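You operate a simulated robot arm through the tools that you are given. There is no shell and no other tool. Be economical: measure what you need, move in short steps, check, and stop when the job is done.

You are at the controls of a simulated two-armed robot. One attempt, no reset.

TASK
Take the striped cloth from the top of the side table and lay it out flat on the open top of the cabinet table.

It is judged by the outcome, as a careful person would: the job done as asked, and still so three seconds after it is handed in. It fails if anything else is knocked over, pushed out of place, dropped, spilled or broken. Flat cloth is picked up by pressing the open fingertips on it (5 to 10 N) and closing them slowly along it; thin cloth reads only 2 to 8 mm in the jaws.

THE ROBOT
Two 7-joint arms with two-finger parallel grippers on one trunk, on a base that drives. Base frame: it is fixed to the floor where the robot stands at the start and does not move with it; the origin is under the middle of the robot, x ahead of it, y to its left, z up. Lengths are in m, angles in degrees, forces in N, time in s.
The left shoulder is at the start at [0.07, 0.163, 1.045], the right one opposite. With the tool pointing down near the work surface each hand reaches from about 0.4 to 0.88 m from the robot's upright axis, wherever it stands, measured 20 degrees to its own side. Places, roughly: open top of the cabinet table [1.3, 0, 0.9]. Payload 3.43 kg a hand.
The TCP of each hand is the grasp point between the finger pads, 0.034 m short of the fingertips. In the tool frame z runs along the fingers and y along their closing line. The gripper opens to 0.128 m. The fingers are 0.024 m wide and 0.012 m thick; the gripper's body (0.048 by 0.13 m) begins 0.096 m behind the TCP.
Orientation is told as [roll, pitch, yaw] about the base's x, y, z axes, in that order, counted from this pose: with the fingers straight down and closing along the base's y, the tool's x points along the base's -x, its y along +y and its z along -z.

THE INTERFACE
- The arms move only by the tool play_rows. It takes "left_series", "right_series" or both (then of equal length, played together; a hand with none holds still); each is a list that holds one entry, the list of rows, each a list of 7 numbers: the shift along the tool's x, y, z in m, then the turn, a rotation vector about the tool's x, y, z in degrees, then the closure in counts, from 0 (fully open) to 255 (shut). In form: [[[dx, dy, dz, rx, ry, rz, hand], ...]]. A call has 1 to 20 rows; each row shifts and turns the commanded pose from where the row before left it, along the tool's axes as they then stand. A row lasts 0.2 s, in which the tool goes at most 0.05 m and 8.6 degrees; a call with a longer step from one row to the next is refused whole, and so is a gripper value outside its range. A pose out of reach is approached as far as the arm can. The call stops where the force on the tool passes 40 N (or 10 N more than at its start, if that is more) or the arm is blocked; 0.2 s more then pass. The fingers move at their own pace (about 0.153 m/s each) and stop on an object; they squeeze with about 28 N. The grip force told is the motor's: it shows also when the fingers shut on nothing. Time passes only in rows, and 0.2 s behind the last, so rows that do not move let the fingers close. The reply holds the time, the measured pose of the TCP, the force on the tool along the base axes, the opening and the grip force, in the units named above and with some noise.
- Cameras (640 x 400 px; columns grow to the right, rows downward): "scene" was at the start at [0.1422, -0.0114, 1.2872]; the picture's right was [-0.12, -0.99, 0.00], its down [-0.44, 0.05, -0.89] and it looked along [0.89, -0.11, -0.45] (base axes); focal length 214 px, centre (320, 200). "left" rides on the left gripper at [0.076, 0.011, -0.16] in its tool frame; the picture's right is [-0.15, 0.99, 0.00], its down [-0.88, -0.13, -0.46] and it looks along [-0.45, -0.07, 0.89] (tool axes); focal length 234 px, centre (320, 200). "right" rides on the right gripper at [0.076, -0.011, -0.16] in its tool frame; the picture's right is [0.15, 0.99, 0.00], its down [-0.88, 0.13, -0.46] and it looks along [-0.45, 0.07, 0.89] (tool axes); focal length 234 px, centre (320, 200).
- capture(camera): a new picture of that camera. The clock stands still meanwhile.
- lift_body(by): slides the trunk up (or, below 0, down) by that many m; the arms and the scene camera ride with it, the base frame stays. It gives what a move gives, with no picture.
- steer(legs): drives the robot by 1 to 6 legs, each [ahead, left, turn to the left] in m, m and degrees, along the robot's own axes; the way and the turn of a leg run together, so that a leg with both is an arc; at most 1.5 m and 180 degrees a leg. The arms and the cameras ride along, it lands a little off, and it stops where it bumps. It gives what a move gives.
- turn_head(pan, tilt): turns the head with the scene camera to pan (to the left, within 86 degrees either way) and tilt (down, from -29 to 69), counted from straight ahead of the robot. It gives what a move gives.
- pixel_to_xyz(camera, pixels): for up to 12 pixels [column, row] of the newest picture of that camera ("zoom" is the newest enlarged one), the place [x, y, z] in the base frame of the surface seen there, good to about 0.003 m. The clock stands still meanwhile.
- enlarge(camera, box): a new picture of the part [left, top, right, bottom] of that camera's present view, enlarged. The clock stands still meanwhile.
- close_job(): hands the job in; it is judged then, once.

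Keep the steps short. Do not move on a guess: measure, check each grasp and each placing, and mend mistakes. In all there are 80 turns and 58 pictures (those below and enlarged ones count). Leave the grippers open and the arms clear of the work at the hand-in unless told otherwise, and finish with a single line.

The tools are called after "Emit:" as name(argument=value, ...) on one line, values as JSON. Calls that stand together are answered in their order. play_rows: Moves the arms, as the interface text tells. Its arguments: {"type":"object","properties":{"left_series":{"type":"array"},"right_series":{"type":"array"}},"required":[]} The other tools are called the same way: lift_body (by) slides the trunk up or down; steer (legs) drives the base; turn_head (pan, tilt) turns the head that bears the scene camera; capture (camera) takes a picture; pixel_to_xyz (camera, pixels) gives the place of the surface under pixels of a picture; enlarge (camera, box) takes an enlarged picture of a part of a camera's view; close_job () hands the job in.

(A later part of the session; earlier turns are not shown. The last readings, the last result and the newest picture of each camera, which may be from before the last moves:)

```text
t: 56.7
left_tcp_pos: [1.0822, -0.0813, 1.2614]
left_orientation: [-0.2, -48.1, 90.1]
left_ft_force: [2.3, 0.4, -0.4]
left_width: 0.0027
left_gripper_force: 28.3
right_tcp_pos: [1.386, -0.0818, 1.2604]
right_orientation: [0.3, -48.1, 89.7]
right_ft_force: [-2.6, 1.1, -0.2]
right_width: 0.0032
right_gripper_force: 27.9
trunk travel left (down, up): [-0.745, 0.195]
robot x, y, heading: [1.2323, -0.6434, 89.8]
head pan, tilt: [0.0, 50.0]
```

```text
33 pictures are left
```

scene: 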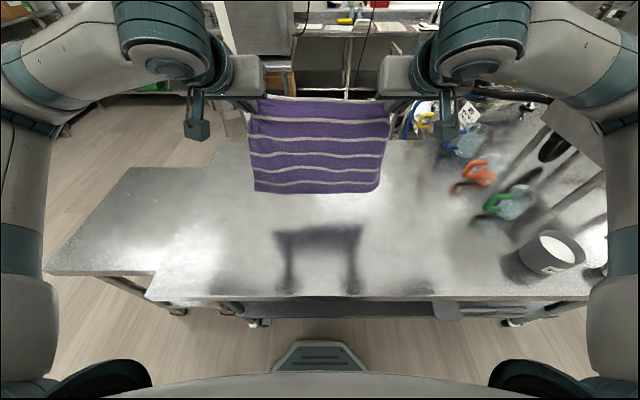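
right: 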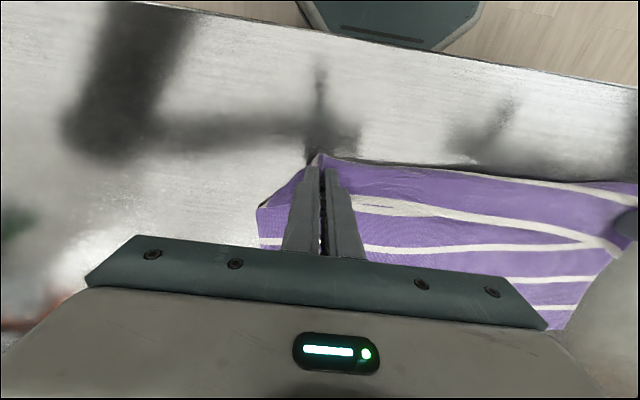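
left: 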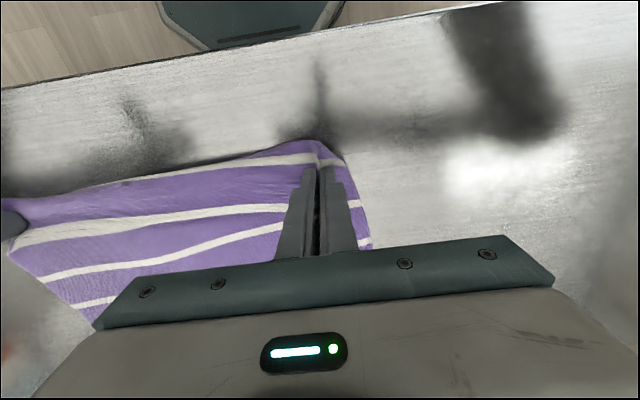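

Emit:
pixel_to_xyz(camera="scene", pixels=[[197, 138], [443, 136], [240, 88], [315, 190], [258, 188], [375, 190], [315, 105]])

Emit:
play_rows(left_series=[[[-0.00744, 0, 0.02021, 0, 0, 0, 255], [-0.00744, 0, 0.02021, 0, 0, 0, 255], [-0.00744, 0, 0.02021, 0, 0, 0, 255], [-0.00744, 0, 0.02021, 0, 0, 0, 255], [-0.00744, 0, 0.02021, 0, 0, 0, 255], [-0.00744, 0, 0.02021, 0, 0, 0, 255], [0, 0, 0, 0, 0, 0, 255], [0, 0, 0, 0, 0, 0, 255], [0, 0, 0, 0, 0, 0, 255]]], right_series=[[[-0.00744, 0, 0.02021, 0, 0, 0, 255], [-0.00744, 0, 0.02021, 0, 0, 0, 255], [-0.00744, 0, 0.02021, 0, 0, 0, 255], [-0.00744, 0, 0.02021, 0, 0, 0, 255], [-0.00744, 0, 0.02021, 0, 0, 0, 255], [-0.00744, 0, 0.02021, 0, 0, 0, 255], [0, 0, 0, 0, 0, 0, 255], [0, 0, 0, 0, 0, 0, 255], [0, 0, 0, 0, 0, 0, 255]]])

Emit:
capture(camera="scene")

```text
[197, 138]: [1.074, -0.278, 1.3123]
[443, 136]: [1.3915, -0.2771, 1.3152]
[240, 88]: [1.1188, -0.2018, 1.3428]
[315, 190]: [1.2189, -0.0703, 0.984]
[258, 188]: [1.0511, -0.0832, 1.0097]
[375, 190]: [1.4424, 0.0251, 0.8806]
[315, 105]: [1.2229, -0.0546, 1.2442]
```

```text
t: 58.7
left_tcp_pos: [1.0826, 0.0389, 1.2134]
left_orientation: [-0.2, -48.0, 90.1]
left_ft_force: [3.4, -0.4, -0.6]
left_width: 0.0028
left_gripper_force: 27.9
right_tcp_pos: [1.3862, 0.0372, 1.2129]
right_orientation: [0.1, -48.1, 89.8]
right_ft_force: [-1.9, 0.1, 0.4]
right_width: 0.0032
right_gripper_force: 28.1
trunk travel left (down, up): [-0.745, 0.195]
robot x, y, heading: [1.2294, -0.6413, 89.7]
head pan, tilt: [0.0, 50.0]
```

```text
32 pictures are left
```

scene: 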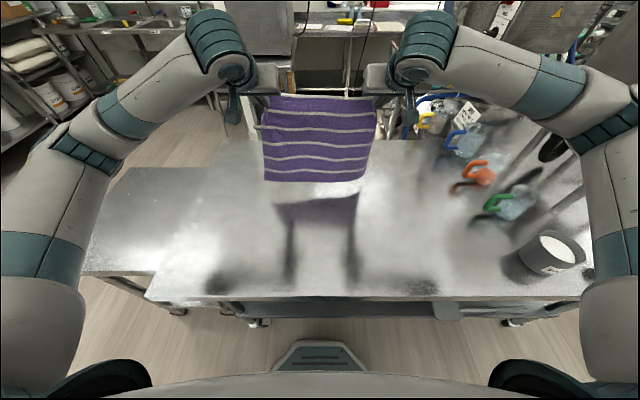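

The cloth hangs well. To have arm room for the pull-back, I drive back 0.12 m and reach out 0.16 m.

Emit:
steer(legs=[[-0.12, 0, 0]])

Emit:
play_rows(left_series=[[[-0.01338, 0, 0.01486, 0, 0, 0, 255], [-0.01338, 0, 0.01486, 0, 0, 0, 255], [-0.01338, 0, 0.01486, 0, 0, 0, 255], [-0.01338, 0, 0.01486, 0, 0, 0, 255], [-0.01338, 0, 0.01486, 0, 0, 0, 255], [-0.01338, 0, 0.01486, 0, 0, 0, 255], [-0.01338, 0, 0.01486, 0, 0, 0, 255], [-0.01338, 0, 0.01486, 0, 0, 0, 255], [0, 0, 0, 0, 0, 0, 255], [0, 0, 0, 0, 0, 0, 255], [0, 0, 0, 0, 0, 0, 255]]], right_series=[[[-0.01338, 0, 0.01486, 0, 0, 0, 255], [-0.01338, 0, 0.01486, 0, 0, 0, 255], [-0.01338, 0, 0.01486, 0, 0, 0, 255], [-0.01338, 0, 0.01486, 0, 0, 0, 255], [-0.01338, 0, 0.01486, 0, 0, 0, 255], [-0.01338, 0, 0.01486, 0, 0, 0, 255], [-0.01338, 0, 0.01486, 0, 0, 0, 255], [-0.01338, 0, 0.01486, 0, 0, 0, 255], [0, 0, 0, 0, 0, 0, 255], [0, 0, 0, 0, 0, 0, 255], [0, 0, 0, 0, 0, 0, 255]]])

Emit:
capture(camera="scene")

```text
t: 60.0
left_tcp_pos: [1.0843, -0.0784, 1.2117]
left_orientation: [-0.1, -48.0, 90.0]
left_ft_force: [2.3, 0.1, -0.1]
left_width: 0.0023
left_gripper_force: 27.9
right_tcp_pos: [1.3877, -0.0796, 1.2129]
right_orientation: [0.0, -48.0, 89.8]
right_ft_force: [-2.3, -0.4, -1.0]
right_width: 0.0032
right_gripper_force: 27.9
trunk travel left (down, up): [-0.745, 0.195]
robot x, y, heading: [1.2303, -0.759, 89.9]
head pan, tilt: [0.0, 50.0]
```

```text
t: 62.4
left_tcp_pos: [1.084, 0.0815, 1.2131]
left_orientation: [-0.1, -48.0, 90.0]
left_ft_force: [2.6, -0.3, -0.2]
left_width: 0.0023
left_gripper_force: 27.9
right_tcp_pos: [1.3875, 0.0795, 1.2135]
right_orientation: [0.1, -48.0, 89.7]
right_ft_force: [-3.2, 0.2, -0.2]
right_width: 0.003
right_gripper_force: 27.8
trunk travel left (down, up): [-0.745, 0.195]
robot x, y, heading: [1.2324, -0.7605, 90.0]
head pan, tilt: [0.0, 50.0]
```

```text
31 pictures are left
```

scene: 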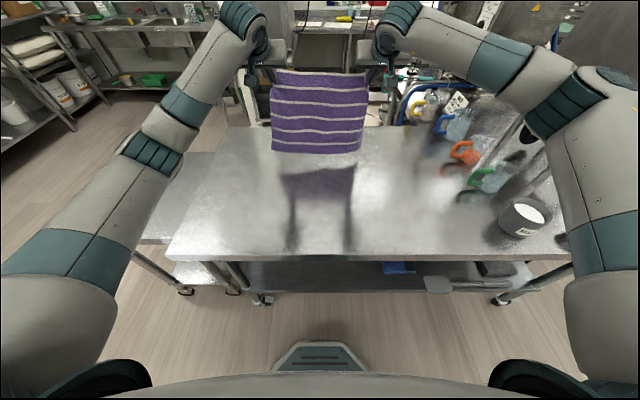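

Now I lower the hem to touch (6 cm), then move diagonally down and back.

Emit:
play_rows(left_series=[[[0.01486, 0, 0.01338, 0, 0, 0, 255], [0.01486, 0, 0.01338, 0, 0, 0, 255], [0.01486, 0, 0.01338, 0, 0, 0, 255], [0.02427, 0, -0.00305, 0, 0, 0, 255], [0.02427, 0, -0.00305, 0, 0, 0, 255], [0.02427, 0, -0.00305, 0, 0, 0, 255], [0.02427, 0, -0.00305, 0, 0, 0, 255], [0.02427, 0, -0.00305, 0, 0, 0, 255], [0.02427, 0, -0.00305, 0, 0, 0, 255], [0.02427, 0, -0.00305, 0, 0, 0, 255], [0, 0, 0, 0, 0, 0, 255]]], right_series=[[[0.01486, 0, 0.01338, 0, 0, 0, 255], [0.01486, 0, 0.01338, 0, 0, 0, 255], [0.01486, 0, 0.01338, 0, 0, 0, 255], [0.02427, 0, -0.00305, 0, 0, 0, 255], [0.02427, 0, -0.00305, 0, 0, 0, 255], [0.02427, 0, -0.00305, 0, 0, 0, 255], [0.02427, 0, -0.00305, 0, 0, 0, 255], [0.02427, 0, -0.00305, 0, 0, 0, 255], [0.02427, 0, -0.00305, 0, 0, 0, 255], [0.02427, 0, -0.00305, 0, 0, 0, 255], [0, 0, 0, 0, 0, 0, 255]]])

Emit:
enlarge(camera="scene", box=[200, 40, 440, 190])

```text
t: 64.8
left_tcp_pos: [1.0842, -0.0484, 1.0427]
left_orientation: [-0.1, -48.0, 89.9]
left_ft_force: [2.9, 0.3, 0.1]
left_width: 0.0023
left_gripper_force: 28.2
right_tcp_pos: [1.3877, -0.051, 1.0398]
right_orientation: [0.1, -48.0, 89.6]
right_ft_force: [-2.7, -1.1, -0.6]
right_width: 0.0029
right_gripper_force: 27.6
trunk travel left (down, up): [-0.745, 0.195]
robot x, y, heading: [1.2315, -0.7629, 89.8]
head pan, tilt: [0.0, 50.0]
```

```text
2.67 times, centred on (320, 115) of scene
```

zoom: 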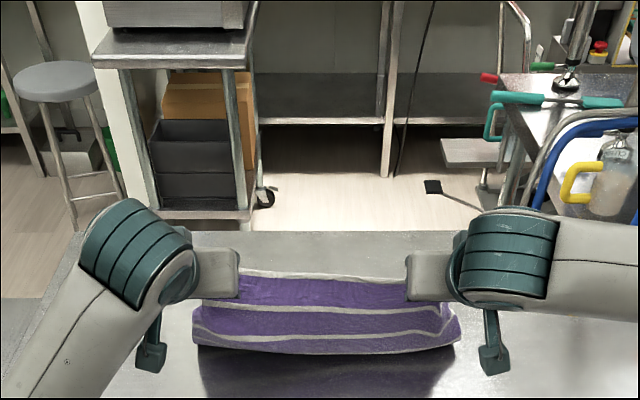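

Emit:
pixel_to_xyz(camera="zoom", pixels=[[320, 277], [320, 292], [320, 310], [320, 335], [320, 352], [320, 265], [205, 345], [450, 345]])

Emit:
capture(camera="right")

```text
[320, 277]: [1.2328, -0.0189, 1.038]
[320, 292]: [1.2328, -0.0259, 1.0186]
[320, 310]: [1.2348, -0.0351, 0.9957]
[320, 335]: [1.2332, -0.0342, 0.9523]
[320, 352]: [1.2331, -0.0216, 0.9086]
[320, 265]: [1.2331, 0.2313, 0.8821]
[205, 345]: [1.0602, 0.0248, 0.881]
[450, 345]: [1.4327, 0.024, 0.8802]
```

```text
29 pictures are left
```

right: 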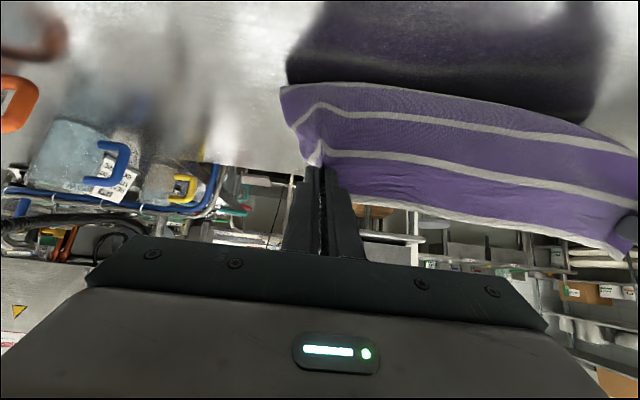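

The cloth now hangs in a gentle J with the hem laid behind. I pull back more than down so it becomes a straight incline.

Emit:
play_rows(left_series=[[[0.02007, 0, -0.00884, 0, 0, 0, 255], [0.02007, 0, -0.00884, 0, 0, 0, 255], [0.02007, 0, -0.00884, 0, 0, 0, 255], [0.02007, 0, -0.00884, 0, 0, 0, 255], [0.02007, 0, -0.00884, 0, 0, 0, 255], [0.02007, 0, -0.00884, 0, 0, 0, 255], [0, 0, 0, 0, 0, 0, 255]]], right_series=[[[0.02007, 0, -0.00884, 0, 0, 0, 255], [0.02007, 0, -0.00884, 0, 0, 0, 255], [0.02007, 0, -0.00884, 0, 0, 0, 255], [0.02007, 0, -0.00884, 0, 0, 0, 255], [0.02007, 0, -0.00884, 0, 0, 0, 255], [0.02007, 0, -0.00884, 0, 0, 0, 255], [0, 0, 0, 0, 0, 0, 255]]])

Emit:
enlarge(camera="scene", box=[200, 60, 440, 210])

Emit:
pixel_to_xyz(camera="zoom", pixels=[[320, 220], [320, 240], [320, 260], [320, 280], [320, 300], [320, 320], [320, 340], [320, 360], [320, 380]])

```text
t: 66.4
left_tcp_pos: [1.0828, -0.1693, 0.9876]
left_orientation: [-0.1, -48.0, 90.0]
left_ft_force: [3.2, 0.0, -0.1]
left_width: 0.0028
left_gripper_force: 28.4
right_tcp_pos: [1.3872, -0.1694, 0.9856]
right_orientation: [0.0, -48.1, 89.8]
right_ft_force: [-3.1, -0.8, -0.6]
right_width: 0.0031
right_gripper_force: 28.5
trunk travel left (down, up): [-0.745, 0.195]
robot x, y, heading: [1.2278, -0.7607, 89.9]
head pan, tilt: [0.0, 50.0]
```

```text
2.67 times, centred on (320, 135) of scene
```

zoom: 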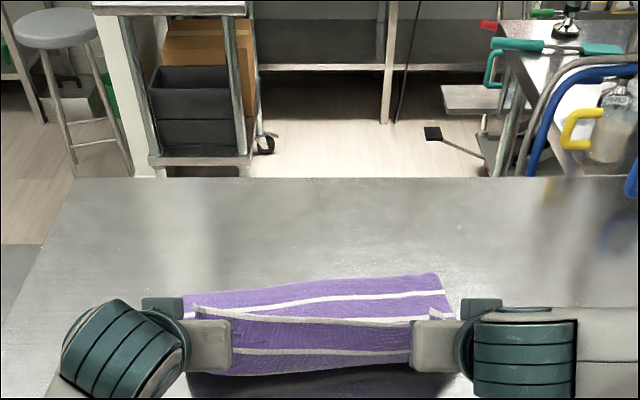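

```text
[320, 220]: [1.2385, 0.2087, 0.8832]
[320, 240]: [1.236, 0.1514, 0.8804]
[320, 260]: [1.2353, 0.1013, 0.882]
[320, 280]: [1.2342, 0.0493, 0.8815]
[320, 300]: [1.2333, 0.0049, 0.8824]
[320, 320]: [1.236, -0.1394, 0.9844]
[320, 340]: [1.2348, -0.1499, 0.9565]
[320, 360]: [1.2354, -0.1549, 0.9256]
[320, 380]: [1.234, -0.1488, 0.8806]
```

Hem at y≈0.05, gripped edge at y≈-0.14 and 0.10 m up: still slack. I pull straight back 6 cm at this height.

Emit:
play_rows(left_series=[[[0.01, 0, -0.01115, 0, 0, 0, 255], [0.01, 0, -0.01115, 0, 0, 0, 255], [0.01, 0, -0.01115, 0, 0, 0, 255], [0.01, 0, -0.01115, 0, 0, 0, 255], [0, 0, 0, 0, 0, 0, 255]]], right_series=[[[0.01, 0, -0.01115, 0, 0, 0, 255], [0.01, 0, -0.01115, 0, 0, 0, 255], [0.01, 0, -0.01115, 0, 0, 0, 255], [0.01, 0, -0.01115, 0, 0, 0, 255], [0, 0, 0, 0, 0, 0, 255]]])

Emit:
enlarge(camera="scene", box=[200, 90, 440, 240])

Emit:
pixel_to_xyz(camera="zoom", pixels=[[320, 190], [320, 200], [320, 210], [320, 220], [320, 240], [320, 260], [320, 280], [320, 300], [320, 320], [320, 340], [320, 360]])

```text
t: 67.6
left_tcp_pos: [1.0838, -0.2297, 0.9875]
left_orientation: [-0.1, -48.0, 90.1]
left_ft_force: [3.8, 0.6, 0.1]
left_width: 0.0025
left_gripper_force: 27.9
right_tcp_pos: [1.3864, -0.2287, 0.9871]
right_orientation: [0.1, -48.1, 89.7]
right_ft_force: [-3.2, 0.5, 0.5]
right_width: 0.003
right_gripper_force: 28.0
trunk travel left (down, up): [-0.745, 0.195]
robot x, y, heading: [1.2309, -0.7601, 90.0]
head pan, tilt: [0.0, 50.0]
```

```text
2.67 times, centred on (320, 165) of scene
```

zoom: 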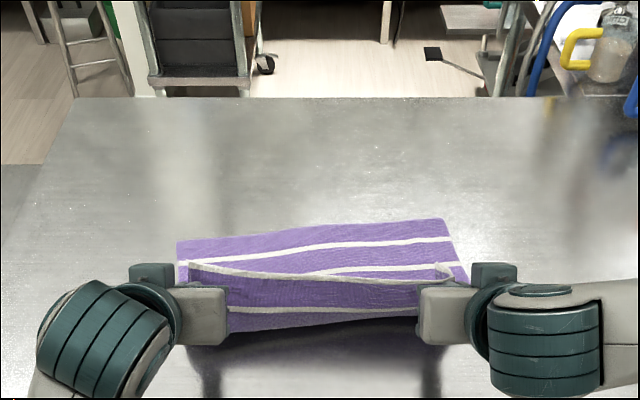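

```text
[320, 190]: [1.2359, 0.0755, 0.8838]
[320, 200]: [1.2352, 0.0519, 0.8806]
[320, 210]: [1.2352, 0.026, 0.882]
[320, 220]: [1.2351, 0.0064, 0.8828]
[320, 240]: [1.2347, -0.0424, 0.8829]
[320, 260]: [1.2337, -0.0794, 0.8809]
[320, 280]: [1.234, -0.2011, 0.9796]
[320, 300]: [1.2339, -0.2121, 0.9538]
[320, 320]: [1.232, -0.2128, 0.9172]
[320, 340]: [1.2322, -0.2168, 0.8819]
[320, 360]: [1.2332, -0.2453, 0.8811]
```

The cloth slides while hanging nearly vertically; it will straighten as the hands get low, because the tilt keeps the fingers from tucking it under. I go down 7 cm and back 8 cm together.

Emit:
play_rows(left_series=[[[0.02147, 0, -0.00219, 0, 0, 0, 255], [0.02147, 0, -0.00219, 0, 0, 0, 255], [0.02147, 0, -0.00219, 0, 0, 0, 255], [0.02147, 0, -0.00219, 0, 0, 0, 255], [0.02147, 0, -0.00219, 0, 0, 0, 255], [0, 0, 0, 0, 0, 0, 255]]], right_series=[[[0.02147, 0, -0.00219, 0, 0, 0, 255], [0.02147, 0, -0.00219, 0, 0, 0, 255], [0.02147, 0, -0.00219, 0, 0, 0, 255], [0.02147, 0, -0.00219, 0, 0, 0, 255], [0.02147, 0, -0.00219, 0, 0, 0, 255], [0, 0, 0, 0, 0, 0, 255]]])

Emit:
enlarge(camera="scene", box=[180, 100, 460, 275])

Emit:
pixel_to_xyz(camera="zoom", pixels=[[320, 180], [320, 200], [320, 220], [320, 240], [320, 260], [320, 280], [320, 290], [320, 300], [320, 310], [320, 320]])

```text
t: 69.0
left_tcp_pos: [1.0902, -0.2968, 0.9136]
left_orientation: [-0.4, -49.4, 90.2]
left_ft_force: [0.9, 1.6, 12.9]
left_width: 0.0024
left_gripper_force: 27.9
left hand out of reach, approached as far as the arm can: row 2, 3, 4
right_tcp_pos: [1.3766, -0.2973, 0.9116]
right_orientation: [-0.2, -48.4, 89.6]
right_ft_force: [3.7, -6.1, 17.9]
right_width: 0.0029
right_gripper_force: 27.9
right hand out of reach, approached as far as the arm can: row 2, 3, 4, 5
trunk travel left (down, up): [-0.745, 0.195]
robot x, y, heading: [1.2309, -0.7584, 89.9]
head pan, tilt: [0.0, 50.0]
stopped in row 6 (left hand): the force on the tool passed its limit (the readings are from after the stop); the commanded pose is now the measured one
```

```text
2.29 times, centred on (320, 188) of scene
```

zoom: 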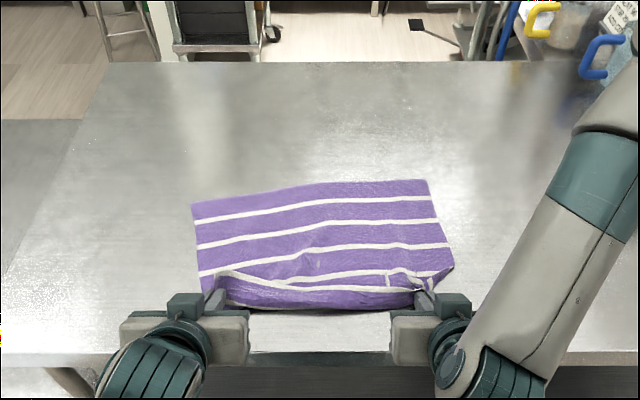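

```text
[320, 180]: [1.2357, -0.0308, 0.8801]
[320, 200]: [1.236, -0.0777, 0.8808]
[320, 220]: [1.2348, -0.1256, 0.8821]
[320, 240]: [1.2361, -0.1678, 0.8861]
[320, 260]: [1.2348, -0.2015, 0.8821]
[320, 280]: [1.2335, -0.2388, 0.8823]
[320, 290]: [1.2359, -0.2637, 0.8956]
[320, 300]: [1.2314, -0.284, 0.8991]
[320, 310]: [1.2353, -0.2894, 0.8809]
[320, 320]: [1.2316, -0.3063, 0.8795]
```

A fold of about 6 cm is still tucked at the near edge, because the cloth slides too easily. New plan: hang the near edge over the cabinet's front rim, where gravity straightens it. Then I press on the laid body and drag the cloth forward onto the top. First I lift and move forward, and turn the tools vertical again.

Emit:
play_rows(left_series=[[[-0.02824, 0.0013, 0.00148, 0, 0, 0, 255], [-0.02824, 0.0013, 0.00148, 0, 0, 0, 255], [-0.02824, 0.0013, 0.00148, 0, 0, 0, 255], [-0.02824, 0.0013, 0.00148, 0, 0, 0, 255], [-0.02824, 0.0013, 0.00148, 0, 0, 0, 255], [-0.02824, 0.0013, 0.00148, 0, 0, 0, 255], [0, 0, 0, 0, 8, 0, 255], [0, 0, 0, 0, 8, 0, 255], [0, 0, 0, 0, 8, 0, 255], [0, 0, 0, 0, 8, 0, 255], [0, 0, 0, 0, 8, 0, 255], [0, 0, 0, 0, 8, 0, 255], [0, 0, 0, 0, 0, 0, 255]]], right_series=[[[-0.02824, -0.0013, 0.00148, 0, 0, 0, 255], [-0.02824, -0.0013, 0.00148, 0, 0, 0, 255], [-0.02824, -0.0013, 0.00148, 0, 0, 0, 255], [-0.02824, -0.0013, 0.00148, 0, 0, 0, 255], [-0.02824, -0.0013, 0.00148, 0, 0, 0, 255], [-0.02824, -0.0013, 0.00148, 0, 0, 0, 255], [0, 0, 0, 0, 8, 0, 255], [0, 0, 0, 0, 8, 0, 255], [0, 0, 0, 0, 8, 0, 255], [0, 0, 0, 0, 8, 0, 255], [0, 0, 0, 0, 8, 0, 255], [0, 0, 0, 0, 8, 0, 255], [0, 0, 0, 0, 0, 0, 255]]])

Emit:
enlarge(camera="scene", box=[160, 80, 480, 280])

```text
t: 70.8
left_tcp_pos: [0.9971, -0.1591, 1.0001]
left_orientation: [11.1, -35.2, 88.2]
left_ft_force: [0.1, -0.4, -0.1]
left_width: 0.0002
left_gripper_force: 28.5
left hand out of reach, approached as far as the arm can: row 8
right_tcp_pos: [1.3838, -0.1731, 1.029]
right_orientation: [-0.5, -34.3, 89.6]
right_ft_force: [0.0, -0.4, 0.3]
right_width: 0.0026
right_gripper_force: 28.0
trunk travel left (down, up): [-0.745, 0.195]
robot x, y, heading: [1.2323, -0.7584, 89.6]
head pan, tilt: [0.0, 50.0]
stopped in row 8 (left hand): the arm was blocked; the commanded pose is now the measured one
```

```text
2.00 times, centred on (320, 180) of scene
```

zoom: 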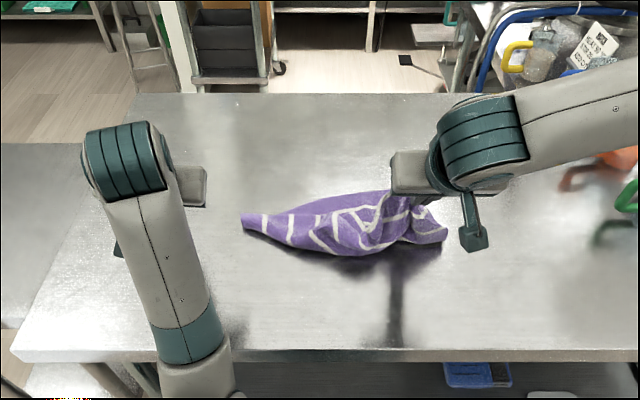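

The left arm got blocked and lost its corner; the right still holds. I recover the left arm first by moving it up and left in small steps.

Emit:
play_rows(left_series=[[[0, 0, -0.02, 0, 0, 0, 100], [0, 0.01, -0.02, 0, 0, 0, 100], [0, 0.01, -0.03, 0, 0, 0, 100], [0, 0.01, -0.03, 0, 0, 0, 100], [0, 0, 0, 0, 0, 0, 100]]])

Emit:
capture(camera="scene")

```text
t: 71.5
left_tcp_pos: [0.9249, -0.1852, 1.036]
left_orientation: [20.7, -35.1, 87.1]
left_ft_force: [0.1, -0.7, -0.3]
left_width: 0.0778
left_gripper_force: 0.0
left hand out of reach, approached as far as the arm can: row 3
right_tcp_pos: [1.3857, -0.1746, 1.0293]
right_orientation: [-0.5, -34.4, 89.5]
right_ft_force: [0.9, -0.3, -0.8]
right_width: 0.0026
right_gripper_force: 28.0
trunk travel left (down, up): [-0.745, 0.195]
robot x, y, heading: [1.2319, -0.7636, 90.0]
head pan, tilt: [0.0, 50.0]
stopped in row 3 (left hand): the arm was blocked; the commanded pose is now the measured one
```

```text
24 pictures are left
```

scene: 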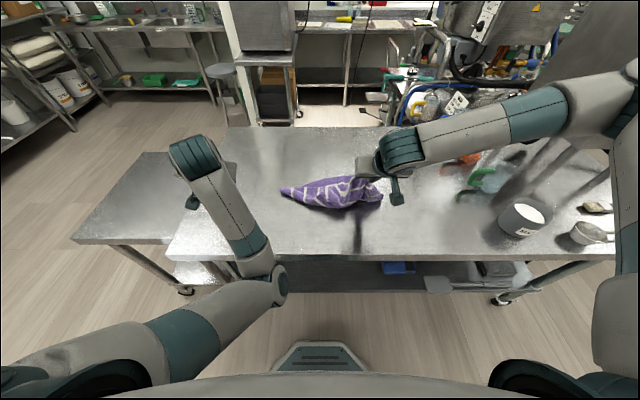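

The left elbow sits low by the table rim. I raise the trunk 0.15 m to free it, then move the left hand forward and up.

Emit:
lift_body(by=0.15)

Emit:
play_rows(left_series=[[[-0.036, 0, 0, 0, 0, 0, 100], [-0.036, 0, 0, 0, 0, 0, 100], [-0.036, 0, 0, 0, 0, 0, 100], [-0.036, 0, 0, 0, 0, 0, 100], [0, 0, 0, 0, 0, 0, 100]]])

Emit:
capture(camera="scene")

```text
t: 73.2
left_tcp_pos: [0.9272, -0.1847, 1.1849]
left_orientation: [20.7, -35.1, 87.1]
left_ft_force: [0.5, -0.1, -0.8]
left_width: 0.0778
left_gripper_force: 0.0
right_tcp_pos: [1.3847, -0.1751, 1.1777]
right_orientation: [-0.5, -34.4, 89.5]
right_ft_force: [-0.3, 0.0, -0.2]
right_width: 0.0022
right_gripper_force: 28.2
trunk travel left (down, up): [-0.895, 0.045]
robot x, y, heading: [1.2321, -0.7625, 90.1]
head pan, tilt: [0.0, 50.0]
```

```text
t: 74.4
left_tcp_pos: [0.9362, -0.0674, 1.2666]
left_orientation: [20.5, -35.0, 87.1]
left_ft_force: [0.2, -0.2, -0.3]
left_width: 0.0777
left_gripper_force: 0.0
right_tcp_pos: [1.3852, -0.1748, 1.1788]
right_orientation: [-0.5, -34.4, 89.6]
right_ft_force: [-0.1, -0.1, -0.3]
right_width: 0.0021
right_gripper_force: 28.0
trunk travel left (down, up): [-0.895, 0.045]
robot x, y, heading: [1.2288, -0.7606, 89.9]
head pan, tilt: [0.0, 50.0]
```

```text
23 pictures are left
```

scene: 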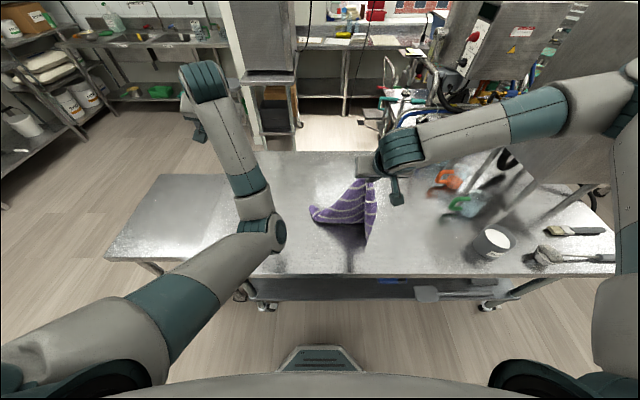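

Left arm is free again. I bring its tool upright and zoom on the cloth.

Emit:
play_rows(left_series=[[[0, 0, 0, 6.8, 0, 0, 0], [0, 0, 0, 6.8, 0, 0, 0], [0, 0, 0, 6.8, 0, 0, 0], [0, 0, 0, 0, 7, 0, 0], [0, 0, 0, 0, 7, 0, 0], [0, 0, 0, 0, 7, 0, 0], [0, 0, 0, 0, 7, 0, 0], [0, 0, 0, 0, 7, 0, 0], [0, 0, 0, 0, 0, -3, 0], [0, 0, 0, 0, 0, 0, 0]]], right_series=[[[0, 0, -0.02, 0, 7, 0, 255], [0, 0, -0.02, 0, 7, 0, 255], [0, 0, -0.02, 0, 7, 0, 255], [0, 0, -0.02, 0, 7, 0, 255], [0, 0, -0.02, 0, 6.4, 0, 255], [0, 0, -0.02, 0, 0, 0, 255], [0, 0, -0.02, 0, 0, 0, 255], [0, 0, -0.02, 0, 0, 0, 255], [0, 0, 0, 0, 0, 0, 255], [0, 0, 0, 0, 0, 0, 255]]])

Emit:
capture(camera="scene")

```text
t: 76.6
left_tcp_pos: [0.9255, -0.0566, 1.2633]
left_orientation: [0.1, 0.1, 90.1]
left_ft_force: [-0.1, -0.5, -0.4]
left_width: 0.1277
left_gripper_force: 0.1
left hand out of reach, approached as far as the arm can: row 4, 5
right_tcp_pos: [1.3843, -0.2096, 1.3308]
right_orientation: [-0.3, 0.0, 89.3]
right_ft_force: [-0.2, -0.2, -0.8]
right_width: 0.0024
right_gripper_force: 28.1
trunk travel left (down, up): [-0.895, 0.045]
robot x, y, heading: [1.234, -0.7614, 89.8]
head pan, tilt: [0.0, 50.0]
```

```text
22 pictures are left
```

scene: 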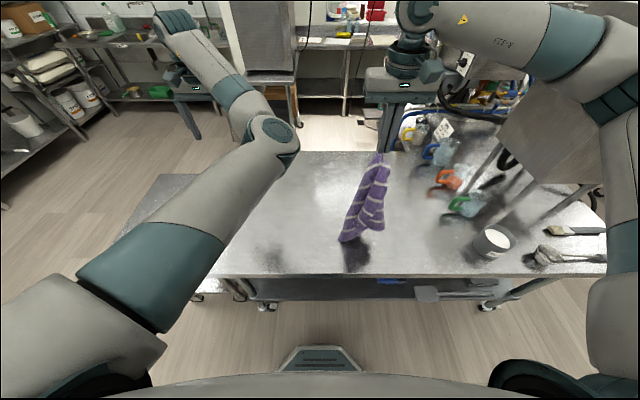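

Emit:
enlarge(camera="scene", box=[310, 140, 430, 270])

Emit:
capture(camera="right")

Emit:
pixel_to_xyz(camera="scene", pixels=[[342, 238], [380, 158], [384, 228], [362, 210], [375, 190]])

```text
3.08 times, centred on (370, 205) of scene
```

zoom: 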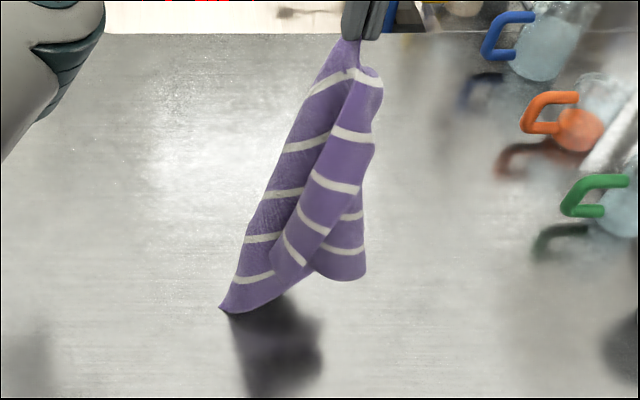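

```text
20 pictures are left
```

right: 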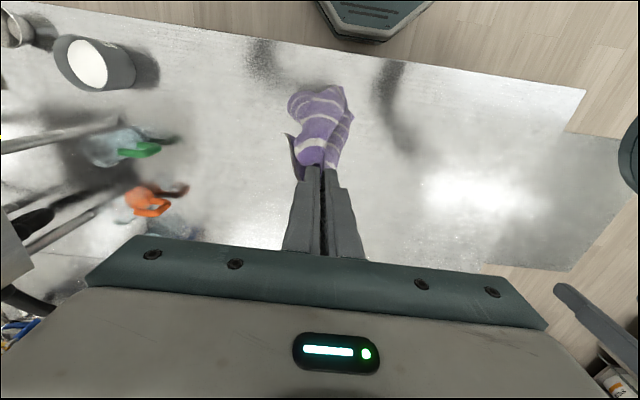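

```text
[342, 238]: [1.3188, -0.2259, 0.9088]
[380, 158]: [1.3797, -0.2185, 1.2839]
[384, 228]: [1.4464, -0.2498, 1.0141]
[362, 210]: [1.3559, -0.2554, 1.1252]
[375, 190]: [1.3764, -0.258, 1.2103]
```

The cloth hangs by one corner. I carry it forward over the middle, then lower it while drawing toward right-near, so it spreads diagonally on the table.

Emit:
play_rows(right_series=[[[-0.032, 0.0067, 0, 0, 0, 0, 255], [-0.032, 0.0067, 0, 0, 0, 0, 255], [-0.032, 0.0067, 0, 0, 0, 0, 255], [-0.032, 0.0067, 0, 0, 0, 0, 255], [-0.032, 0.0067, 0, 0, 0, 0, 255], [-0.032, 0.0067, 0, 0, 0, 0, 255], [-0.032, 0.0067, 0, 0, 0, 0, 255], [-0.032, 0.0067, 0, 0, 0, 0, 255], [-0.032, 0.0067, 0, 0, 0, 0, 255], [0, 0, 0.02, 0, 0, 0, 255], [0, 0, 0.02, 0, 0, 0, 255]]])

Emit:
play_rows(right_series=[[[0.0192, -0.0131, 0.0255, 0, 0, 0, 255], [0.0192, -0.0131, 0.0255, 0, 0, 0, 255], [0.0192, -0.0131, 0.0255, 0, 0, 0, 255], [0.0192, -0.0131, 0.0255, 0, 0, 0, 255], [0.0192, -0.0131, 0.0255, 0, 0, 0, 255], [0.0192, -0.0131, 0.0255, 0, 0, 0, 255], [0.0192, -0.0131, 0.0255, 0, 0, 0, 255], [0.0192, -0.0131, 0.0255, 0, 0, 0, 255], [0.0192, -0.0131, 0.0255, 0, 0, 0, 255], [0.0192, -0.0131, 0.0255, 0, 0, 0, 255], [0.0192, -0.0131, 0.0255, 0, 0, 0, 255], [0.0192, -0.0131, 0.0255, 0, 0, 0, 255], [0.0192, -0.0131, 0.02, 0, 0, 0, 255], [0, 0, 0, 0, 0, 0, 255]]])

Emit:
capture(camera="scene")

```text
t: 79.0
left_tcp_pos: [0.9244, -0.0556, 1.2612]
left_orientation: [0.0, 0.0, 90.1]
left_ft_force: [0.1, -0.5, 0.1]
left_width: 0.128
left_gripper_force: 0.1
right_tcp_pos: [1.3342, 0.0479, 1.2927]
right_orientation: [-0.3, 0.0, 89.4]
right_ft_force: [-0.3, 1.1, -0.9]
right_width: 0.0023
right_gripper_force: 27.8
right hand out of reach, approached as far as the arm can: row 9
trunk travel left (down, up): [-0.895, 0.045]
robot x, y, heading: [1.2329, -0.7603, 89.9]
head pan, tilt: [0.0, 50.0]
```

```text
t: 82.0
left_tcp_pos: [0.9255, -0.0559, 1.2621]
left_orientation: [0.1, 0.0, 90.1]
left_ft_force: [0.7, 1.1, -0.8]
left_width: 0.1279
left_gripper_force: 0.1
right_tcp_pos: [1.5053, -0.2018, 0.9682]
right_orientation: [-0.4, 0.0, 89.4]
right_ft_force: [-0.1, 0.2, -0.3]
right_width: 0.0022
right_gripper_force: 27.9
trunk travel left (down, up): [-0.895, 0.045]
robot x, y, heading: [1.2334, -0.7605, 89.8]
head pan, tilt: [0.0, 50.0]
```

```text
19 pictures are left
```

scene: 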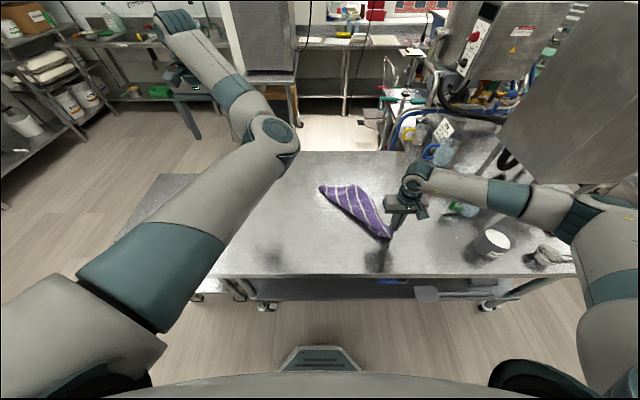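

Emit:
enlarge(camera="scene", box=[300, 165, 430, 255])

Emit:
pixel_to_xyz(camera="zoom", pixels=[[92, 97], [270, 95], [435, 325], [250, 230], [300, 180], [380, 230], [160, 130], [330, 290], [440, 270]])

```text
4.44 times, centred on (365, 210) of scene
```

zoom: 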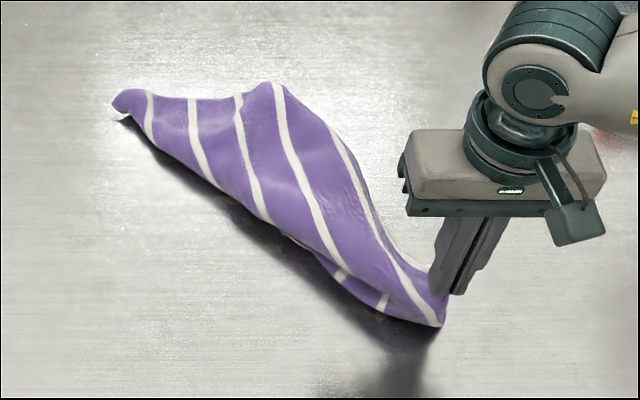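

```text
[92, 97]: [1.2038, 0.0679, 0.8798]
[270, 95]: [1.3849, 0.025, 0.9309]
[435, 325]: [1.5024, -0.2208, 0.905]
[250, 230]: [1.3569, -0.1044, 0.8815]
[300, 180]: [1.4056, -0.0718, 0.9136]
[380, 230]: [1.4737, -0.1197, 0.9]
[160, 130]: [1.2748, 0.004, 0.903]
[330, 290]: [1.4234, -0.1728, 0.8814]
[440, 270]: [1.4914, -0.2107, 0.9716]
```

The cloth is folded along its diagonal: held corner near-right, the other gripped-edge corner on top at the far side, and the fourth corner underneath. I lay the held corner down with a little pull, release it and back away to look.

Emit:
play_rows(right_series=[[[0.006, -0.006, 0.016, 0, 0, 0, 255], [0.008, -0.008, 0.016, 0, 0, 0, 255], [0.008, -0.008, 0.014, 0, 0, 0, 255], [0, 0, 0, 0, 0, 0, 255], [0, 0, 0, 0, 0, 0, 235], [0, 0, 0, 0, 0, 0, 215], [0, 0, 0, 0, 0, 0, 195], [0, 0, 0, 0, 0, 0, 175], [0, 0, -0.02, 0, 0, 0, 175], [0, 0, -0.04, 0, 0, 0, 175], [0, 0, -0.045, 0, 0, 0, 175], [0, -0.04, -0.02, 0, 0, 0, 175], [0, -0.04, 0, 0, 0, 0, 175], [0, 0, 0, 0, 0, 0, 175]]])

Emit:
enlarge(camera="scene", box=[290, 165, 430, 255])

Emit:
pixel_to_xyz(camera="zoom", pixels=[[160, 105], [300, 85], [350, 110], [370, 125], [390, 150], [280, 230], [450, 300], [440, 270], [330, 180], [400, 250], [420, 210]])

```text
t: 85.0
left_tcp_pos: [0.9248, -0.0556, 1.2623]
left_orientation: [0.0, 0.0, 90.1]
left_ft_force: [-0.8, 0.4, 0.2]
left_width: 0.1279
left_gripper_force: 0.2
right_tcp_pos: [1.6048, -0.2268, 1.0487]
right_orientation: [-0.4, 0.0, 89.3]
right_ft_force: [-0.3, -0.2, -0.4]
right_width: 0.0401
right_gripper_force: 0.0
trunk travel left (down, up): [-0.895, 0.045]
robot x, y, heading: [1.2334, -0.7622, 90.1]
head pan, tilt: [0.0, 50.0]
```

```text
4.44 times, centred on (360, 210) of scene
```

zoom: 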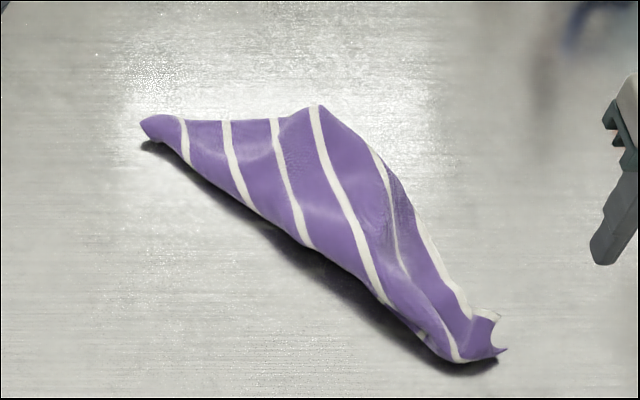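

```text
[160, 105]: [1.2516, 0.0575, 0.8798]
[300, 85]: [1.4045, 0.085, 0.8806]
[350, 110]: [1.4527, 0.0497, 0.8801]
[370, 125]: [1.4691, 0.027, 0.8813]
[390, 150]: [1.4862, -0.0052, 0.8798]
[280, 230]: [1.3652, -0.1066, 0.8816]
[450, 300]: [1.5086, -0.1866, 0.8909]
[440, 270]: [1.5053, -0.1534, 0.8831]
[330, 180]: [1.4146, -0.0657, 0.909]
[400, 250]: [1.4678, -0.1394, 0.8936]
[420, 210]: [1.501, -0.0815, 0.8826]
```

The band has one corner at each end: H_L at the left (zoom 145,125) and C_R at the right (505,348), with the others tucked under. New plan: pinch both ends and lift so the tucked parts fall out. Then back off and drag the cloth forward over the front rim, so it trails flat. I measure both ends.

Emit:
pixel_to_xyz(camera="zoom", pixels=[[147, 128], [165, 130], [185, 140], [210, 145], [205, 165], [200, 125], [480, 345], [460, 335], [440, 320], [465, 310], [495, 335], [430, 340]])

Emit:
play_rows(left_series=[[[0, -0.03, -0.01, 0, 0, 0, 155], [-0.01, -0.04, 0, 0, 0, 0, 155], [-0.01, -0.04, 0, 0, 0, 0, 155], [-0.01, -0.04, 0, 0, 0, 0, 155], [-0.01, -0.04, 0, 0, 0, 0, 155], [-0.01, -0.04, 0, 0, 0, 0, 155], [-0.01, -0.04, 0.01, 0, 0, 0, 155], [-0.01, -0.04, 0.02, 0, 0, 0, 155], [0, -0.03, 0.03, 0, 0, 0, 155], [0, 0, 0.03, 0, 0, 0, 155], [0, 0, 0.03, 0, 0, 0, 155], [0, 0, 0.03, 0, 0, 0, 155], [0, 0, 0.03, 0, 0, 0, 155], [0, 0, 0, 0, 0, 0, 155]]])

```text
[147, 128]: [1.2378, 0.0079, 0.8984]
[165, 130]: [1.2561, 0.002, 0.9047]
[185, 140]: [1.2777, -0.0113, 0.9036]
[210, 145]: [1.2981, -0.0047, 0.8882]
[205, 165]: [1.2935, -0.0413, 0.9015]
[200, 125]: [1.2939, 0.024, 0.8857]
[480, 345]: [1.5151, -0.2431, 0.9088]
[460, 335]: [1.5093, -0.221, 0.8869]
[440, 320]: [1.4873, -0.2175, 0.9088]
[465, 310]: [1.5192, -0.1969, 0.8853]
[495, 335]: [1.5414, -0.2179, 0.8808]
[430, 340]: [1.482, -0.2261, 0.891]
```

```text
t: 88.0
left_tcp_pos: [1.2413, 0.0316, 1.0907]
left_orientation: [0.1, -0.1, 90.1]
left_ft_force: [0.2, 0.1, 0.5]
left_width: 0.0502
left_gripper_force: 0.2
left hand out of reach, approached as far as the arm can: row 1, 2, 3, 4, 8, 9, 12, 13
right_tcp_pos: [1.605, -0.2268, 1.0493]
right_orientation: [-0.4, -0.1, 89.2]
right_ft_force: [0.5, -0.1, 0.0]
right_width: 0.0401
right_gripper_force: 0.1
trunk travel left (down, up): [-0.895, 0.045]
robot x, y, heading: [1.232, -0.7612, 89.7]
head pan, tilt: [0.0, 50.0]
```

The reach is marginal, so I drive 8 cm ahead. Then I put both hands above the ends, turned to straddle the ridges (left at [1.262, 0.0], right at [1.50, -0.232]).

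Emit:
steer(legs=[[0.08, 0, 0]])

Emit:
play_rows(left_series=[[[0.0275, -0.005, 0, 0, 0, 0, 115], [0.0275, -0.005, 0, 0, 0, 0, 115], [0.0275, -0.005, 0, 0, 0, 0, 115], [0.0275, -0.005, 0, 0, 0, 0, 115], [0, 0, 0, 0, 0, -8, 115], [0, 0, 0, 0, 0, -8, 115], [0, 0, 0.015, 0, 0, -8, 115], [0, 0, 0.015, 0, 0, -8, 115], [0, 0, 0.02, 0, 0, -8, 115], [0, 0, 0.02, 0, 0, -8, 115], [0, 0, 0.02, 0, 0, -8, 115], [0, 0, 0.02, 0, 0, -8, 115], [0, 0, 0, 0, 0, 0, 115]]], right_series=[[[0.021, 0.026, 0, 0, 0, 0, 115], [0.021, 0.026, 0, 0, 0, 0, 115], [0.021, 0.026, 0, 0, 0, 0, 115], [0.022, 0.027, 0, 0, 0, 0, 115], [0, 0, 0, 0, 0, -8, 115], [0, 0, 0, 0, 0, -8, 115], [0, 0, 0, 0, 0, -8, 115], [0, 0, 0, 0, 0, -8, 115], [0, 0, 0.02, 0, 0, -8, 115], [0, 0, 0.02, 0, 0, -8, 115], [0, 0, 0.02, 0, 0, 0, 115], [0, 0, 0.01, 0, 0, 0, 115], [0, 0, 0, 0, 0, 0, 115]]])

Emit:
enlarge(camera="scene", box=[260, 150, 440, 270])

```text
t: 89.1
left_tcp_pos: [1.2405, 0.1061, 1.0941]
left_orientation: [0.0, -0.4, 90.2]
left_ft_force: [-0.3, -0.7, 0.1]
left_width: 0.0503
left_gripper_force: 0.0
right_tcp_pos: [1.6059, -0.1506, 1.0508]
right_orientation: [-0.3, -0.2, 89.3]
right_ft_force: [0.6, -0.8, -0.1]
right_width: 0.0404
right_gripper_force: 0.1
trunk travel left (down, up): [-0.895, 0.045]
robot x, y, heading: [1.2319, -0.6843, 89.8]
head pan, tilt: [0.0, 50.0]
```

```text
t: 91.9
left_tcp_pos: [1.2862, 0.0663, 0.9753]
left_orientation: [0.0, -0.1, 154.4]
left_ft_force: [0.0, -0.6, 0.0]
left_width: 0.0703
left_gripper_force: 0.1
left hand out of reach, approached as far as the arm can: row 1, 2, 3, 4, 9, 10, 11, 12
right_tcp_pos: [1.5002, -0.2294, 0.977]
right_orientation: [-0.2, 0.3, 137.3]
right_ft_force: [-0.6, -0.2, -0.3]
right_width: 0.0705
right_gripper_force: 0.0
trunk travel left (down, up): [-0.895, 0.045]
robot x, y, heading: [1.2353, -0.6787, 90.0]
head pan, tilt: [0.0, 50.0]
```

```text
3.33 times, centred on (350, 210) of scene
```

zoom: 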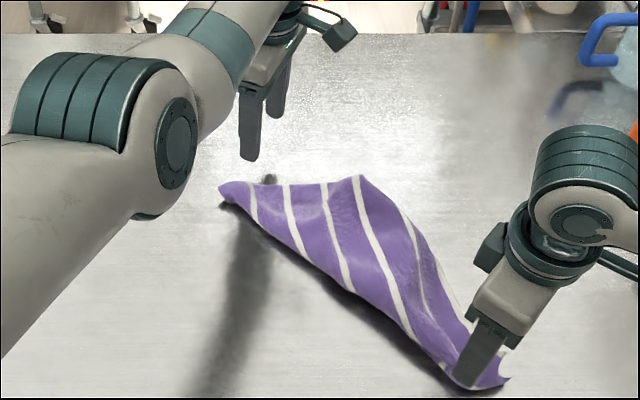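

The left arm is limited in this posture, so I shift the base instead (back 6.6 cm, left 2.5 cm) and let the right hand compensate.

Emit:
steer(legs=[[-0.066, 0.025, 0]])

Emit:
play_rows(right_series=[[[-0.008, -0.021, 0, 0, 0, 0, 115], [-0.008, -0.021, 0, 0, 0, 0, 115], [-0.008, -0.021, 0, 0, 0, 0, 115], [0, 0, 0, 0, 0, 0, 115]]], left_series=[[[0, 0, 0.01, 0, 0, 0, 115], [0, 0, 0.01, 0, 0, 0, 115], [0, 0, 0.01, 0, 0, 0, 115], [0, 0, 0, 0, 0, 0, 115]]])

```text
t: 92.9
left_tcp_pos: [1.2653, 0.0061, 0.9727]
left_orientation: [0.2, -0.2, 154.2]
left_ft_force: [-0.4, 0.2, -0.3]
left_width: 0.0703
left_gripper_force: 0.0
right_tcp_pos: [1.4789, -0.2902, 0.9756]
right_orientation: [0.1, 0.4, 137.4]
right_ft_force: [0.2, -0.4, 0.2]
right_width: 0.0703
right_gripper_force: 0.2
trunk travel left (down, up): [-0.895, 0.045]
robot x, y, heading: [1.2062, -0.7458, 89.7]
head pan, tilt: [0.0, 50.0]
```

```text
t: 93.9
left_tcp_pos: [1.2605, -0.0039, 0.9469]
left_orientation: [-0.1, 0.0, 154.0]
left_ft_force: [0.5, 1.3, 0.5]
left_width: 0.0702
left_gripper_force: 0.1
left hand out of reach, approached as far as the arm can: row 2, 3
right_tcp_pos: [1.5016, -0.2303, 0.9763]
right_orientation: [-0.2, 0.3, 137.3]
right_ft_force: [0.3, -0.8, -0.2]
right_width: 0.0702
right_gripper_force: 0.0
trunk travel left (down, up): [-0.895, 0.045]
robot x, y, heading: [1.2058, -0.7445, 90.0]
head pan, tilt: [0.0, 50.0]
```

Left sits over the ridge at z=0.947. I lower the trunk 3 cm to bring it to table level, then the right hand the rest.

Emit:
lift_body(by=-0.03)

Emit:
play_rows(right_series=[[[0, 0, 0.015, 0, 0, 0, 115], [0, 0, 0.01, 0, 0, 0, 115], [0, 0, 0.005, 0, 0, 0, 115], [0, 0, 0, 0, 0, 0, 115]]])

Emit:
enlarge(camera="scene", box=[260, 130, 440, 250])

```text
t: 94.6
left_tcp_pos: [1.2597, -0.0036, 0.918]
left_orientation: [0.1, -0.2, 154.2]
left_ft_force: [0.3, -0.4, -0.2]
left_width: 0.0704
left_gripper_force: 0.1
right_tcp_pos: [1.5013, -0.2314, 0.9472]
right_orientation: [-0.3, 0.3, 137.4]
right_ft_force: [0.2, 0.6, -0.7]
right_width: 0.0702
right_gripper_force: 0.2
trunk travel left (down, up): [-0.865, 0.075]
robot x, y, heading: [1.2074, -0.7469, 90.0]
head pan, tilt: [0.0, 50.0]
```

```text
t: 95.6
left_tcp_pos: [1.2591, -0.003, 0.9178]
left_orientation: [0.1, -0.1, 154.1]
left_ft_force: [-0.6, -0.6, 0.3]
left_width: 0.0705
left_gripper_force: 0.1
right_tcp_pos: [1.5015, -0.2324, 0.9171]
right_orientation: [-0.2, 0.2, 137.3]
right_ft_force: [0.4, -1.6, 1.0]
right_width: 0.0701
right_gripper_force: 0.1
trunk travel left (down, up): [-0.865, 0.075]
robot x, y, heading: [1.2067, -0.7455, 89.8]
head pan, tilt: [0.0, 50.0]
```

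```text
3.33 times, centred on (350, 190) of scene
```

zoom: 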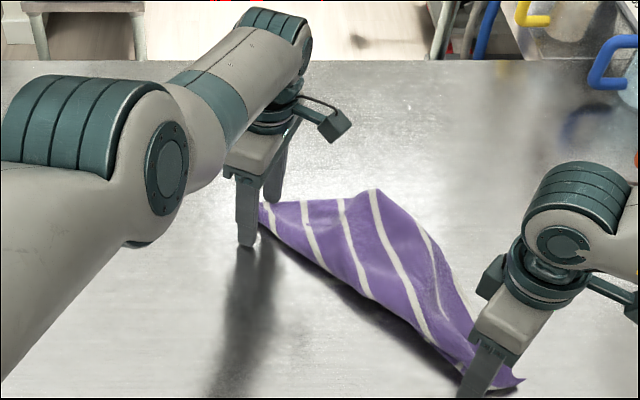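

Both hands straddle the ends. I close both slowly.

Emit:
play_rows(left_series=[[[0, 0, 0, 0, 0, 0, 135], [0, 0, 0, 0, 0, 0, 155], [0, 0, 0, 0, 0, 0, 170], [0, 0, 0, 0, 0, 0, 185], [0, 0, 0, 0, 0, 0, 200], [0, 0, 0, 0, 0, 0, 215], [0, 0, 0, 0, 0, 0, 230], [0, 0, 0, 0, 0, 0, 245], [0, 0, 0, 0, 0, 0, 255], [0, 0, 0, 0, 0, 0, 255], [0, 0, 0, 0, 0, 0, 255]]], right_series=[[[0, 0, 0, 0, 0, 0, 135], [0, 0, 0, 0, 0, 0, 155], [0, 0, 0, 0, 0, 0, 170], [0, 0, 0, 0, 0, 0, 185], [0, 0, 0, 0, 0, 0, 200], [0, 0, 0, 0, 0, 0, 215], [0, 0, 0, 0, 0, 0, 230], [0, 0, 0, 0, 0, 0, 245], [0, 0, 0, 0, 0, 0, 255], [0, 0, 0, 0, 0, 0, 255], [0, 0, 0, 0, 0, 0, 255]]])

```text
t: 98.0
left_tcp_pos: [1.2608, -0.0056, 0.9188]
left_orientation: [0.0, -0.1, 154.1]
left_ft_force: [0.5, 0.0, 1.5]
left_width: 0.0028
left_gripper_force: 28.2
right_tcp_pos: [1.5004, -0.232, 0.9173]
right_orientation: [-0.3, 0.1, 137.3]
right_ft_force: [0.4, 0.4, 3.8]
right_width: 0.0042
right_gripper_force: 27.9
trunk travel left (down, up): [-0.865, 0.075]
robot x, y, heading: [1.2098, -0.7451, 89.9]
head pan, tilt: [0.0, 50.0]
```

Both ends are gripped (2.8 and 4.2 mm). I lift both and spread slightly.

Emit:
play_rows(left_series=[[[0, 0, -0.02, 0, 0, 0, 255], [-0.0072, 0.0035, -0.03, 0, 0, 0, 255], [-0.0072, 0.0035, -0.03, 0, 0, 0, 255], [-0.0072, 0.0035, -0.03, 0, 0, 0, 255], [-0.0072, 0.0035, -0.03, 0, 0, 0, 255], [-0.0072, 0.0035, -0.03, 0, 0, 0, 255], [-0.0072, 0.0035, -0.03, 0, 0, 0, 255], [-0.0072, 0.0035, -0.03, 0, 0, 0, 255], [0, 0, -0.03, 0, 0, 0, 255], [0, 0, 0, 0, 0, 0, 255], [0, 0, 0, 0, 0, 0, 255]]], right_series=[[[0, 0, -0.02, 0, 0, 0, 255], [0, 0, -0.03, 0, 0, 0, 255], [0, 0, -0.03, 0, 0, 0, 255], [0, 0, -0.03, 0, 0, 0, 255], [0, 0, -0.03, 0, 0, 0, 255], [0, 0, -0.03, 0, 0, 0, 255], [0, 0, -0.03, 0, 0, 0, 255], [0, 0, -0.03, 0, 0, 0, 255], [0, 0, -0.03, 0, 0, 0, 255], [0, 0, 0, 0, 0, 0, 255], [0, 0, 0, 0, 0, 0, 255]]])

Emit:
capture(camera="scene")

```text
t: 100.4
left_tcp_pos: [1.2271, 0.0479, 1.1696]
left_orientation: [0.0, -0.1, 154.1]
left_ft_force: [1.5, -1.3, 0.0]
left_width: 0.0025
left_gripper_force: 27.7
left hand out of reach, approached as far as the arm can: row 1, 2, 3, 4, 5, 6, 7, 8
right_tcp_pos: [1.5014, -0.2337, 1.1773]
right_orientation: [-0.4, 0.3, 137.3]
right_ft_force: [-0.8, 1.5, -0.5]
right_width: 0.0038
right_gripper_force: 27.8
trunk travel left (down, up): [-0.865, 0.075]
robot x, y, heading: [1.2065, -0.7417, 89.9]
head pan, tilt: [0.0, 50.0]
```

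```text
14 pictures are left
```

scene: 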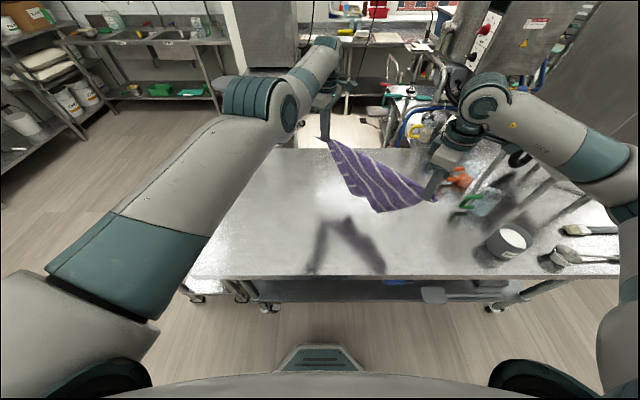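

It hangs open between both hands. I zoom in.

Emit:
enlarge(camera="scene", box=[310, 120, 450, 225])

Emit:
pixel_to_xyz(camera="zoom", pixels=[[310, 415], [310, 395], [360, 410], [200, 330], [520, 360], [320, 300], [250, 200], [400, 250]])

```text
3.81 times, centred on (380, 172) of scene
```

zoom: 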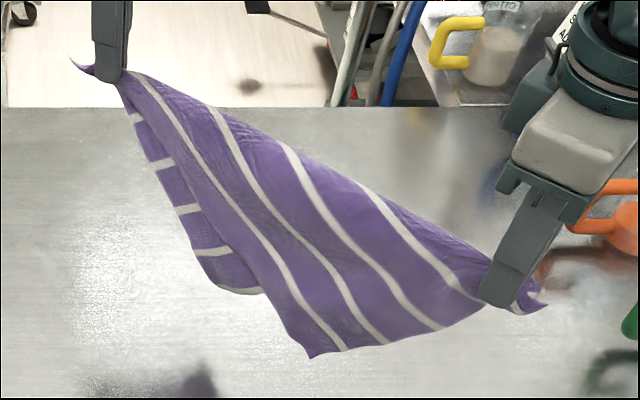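

```text
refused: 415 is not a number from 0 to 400
```

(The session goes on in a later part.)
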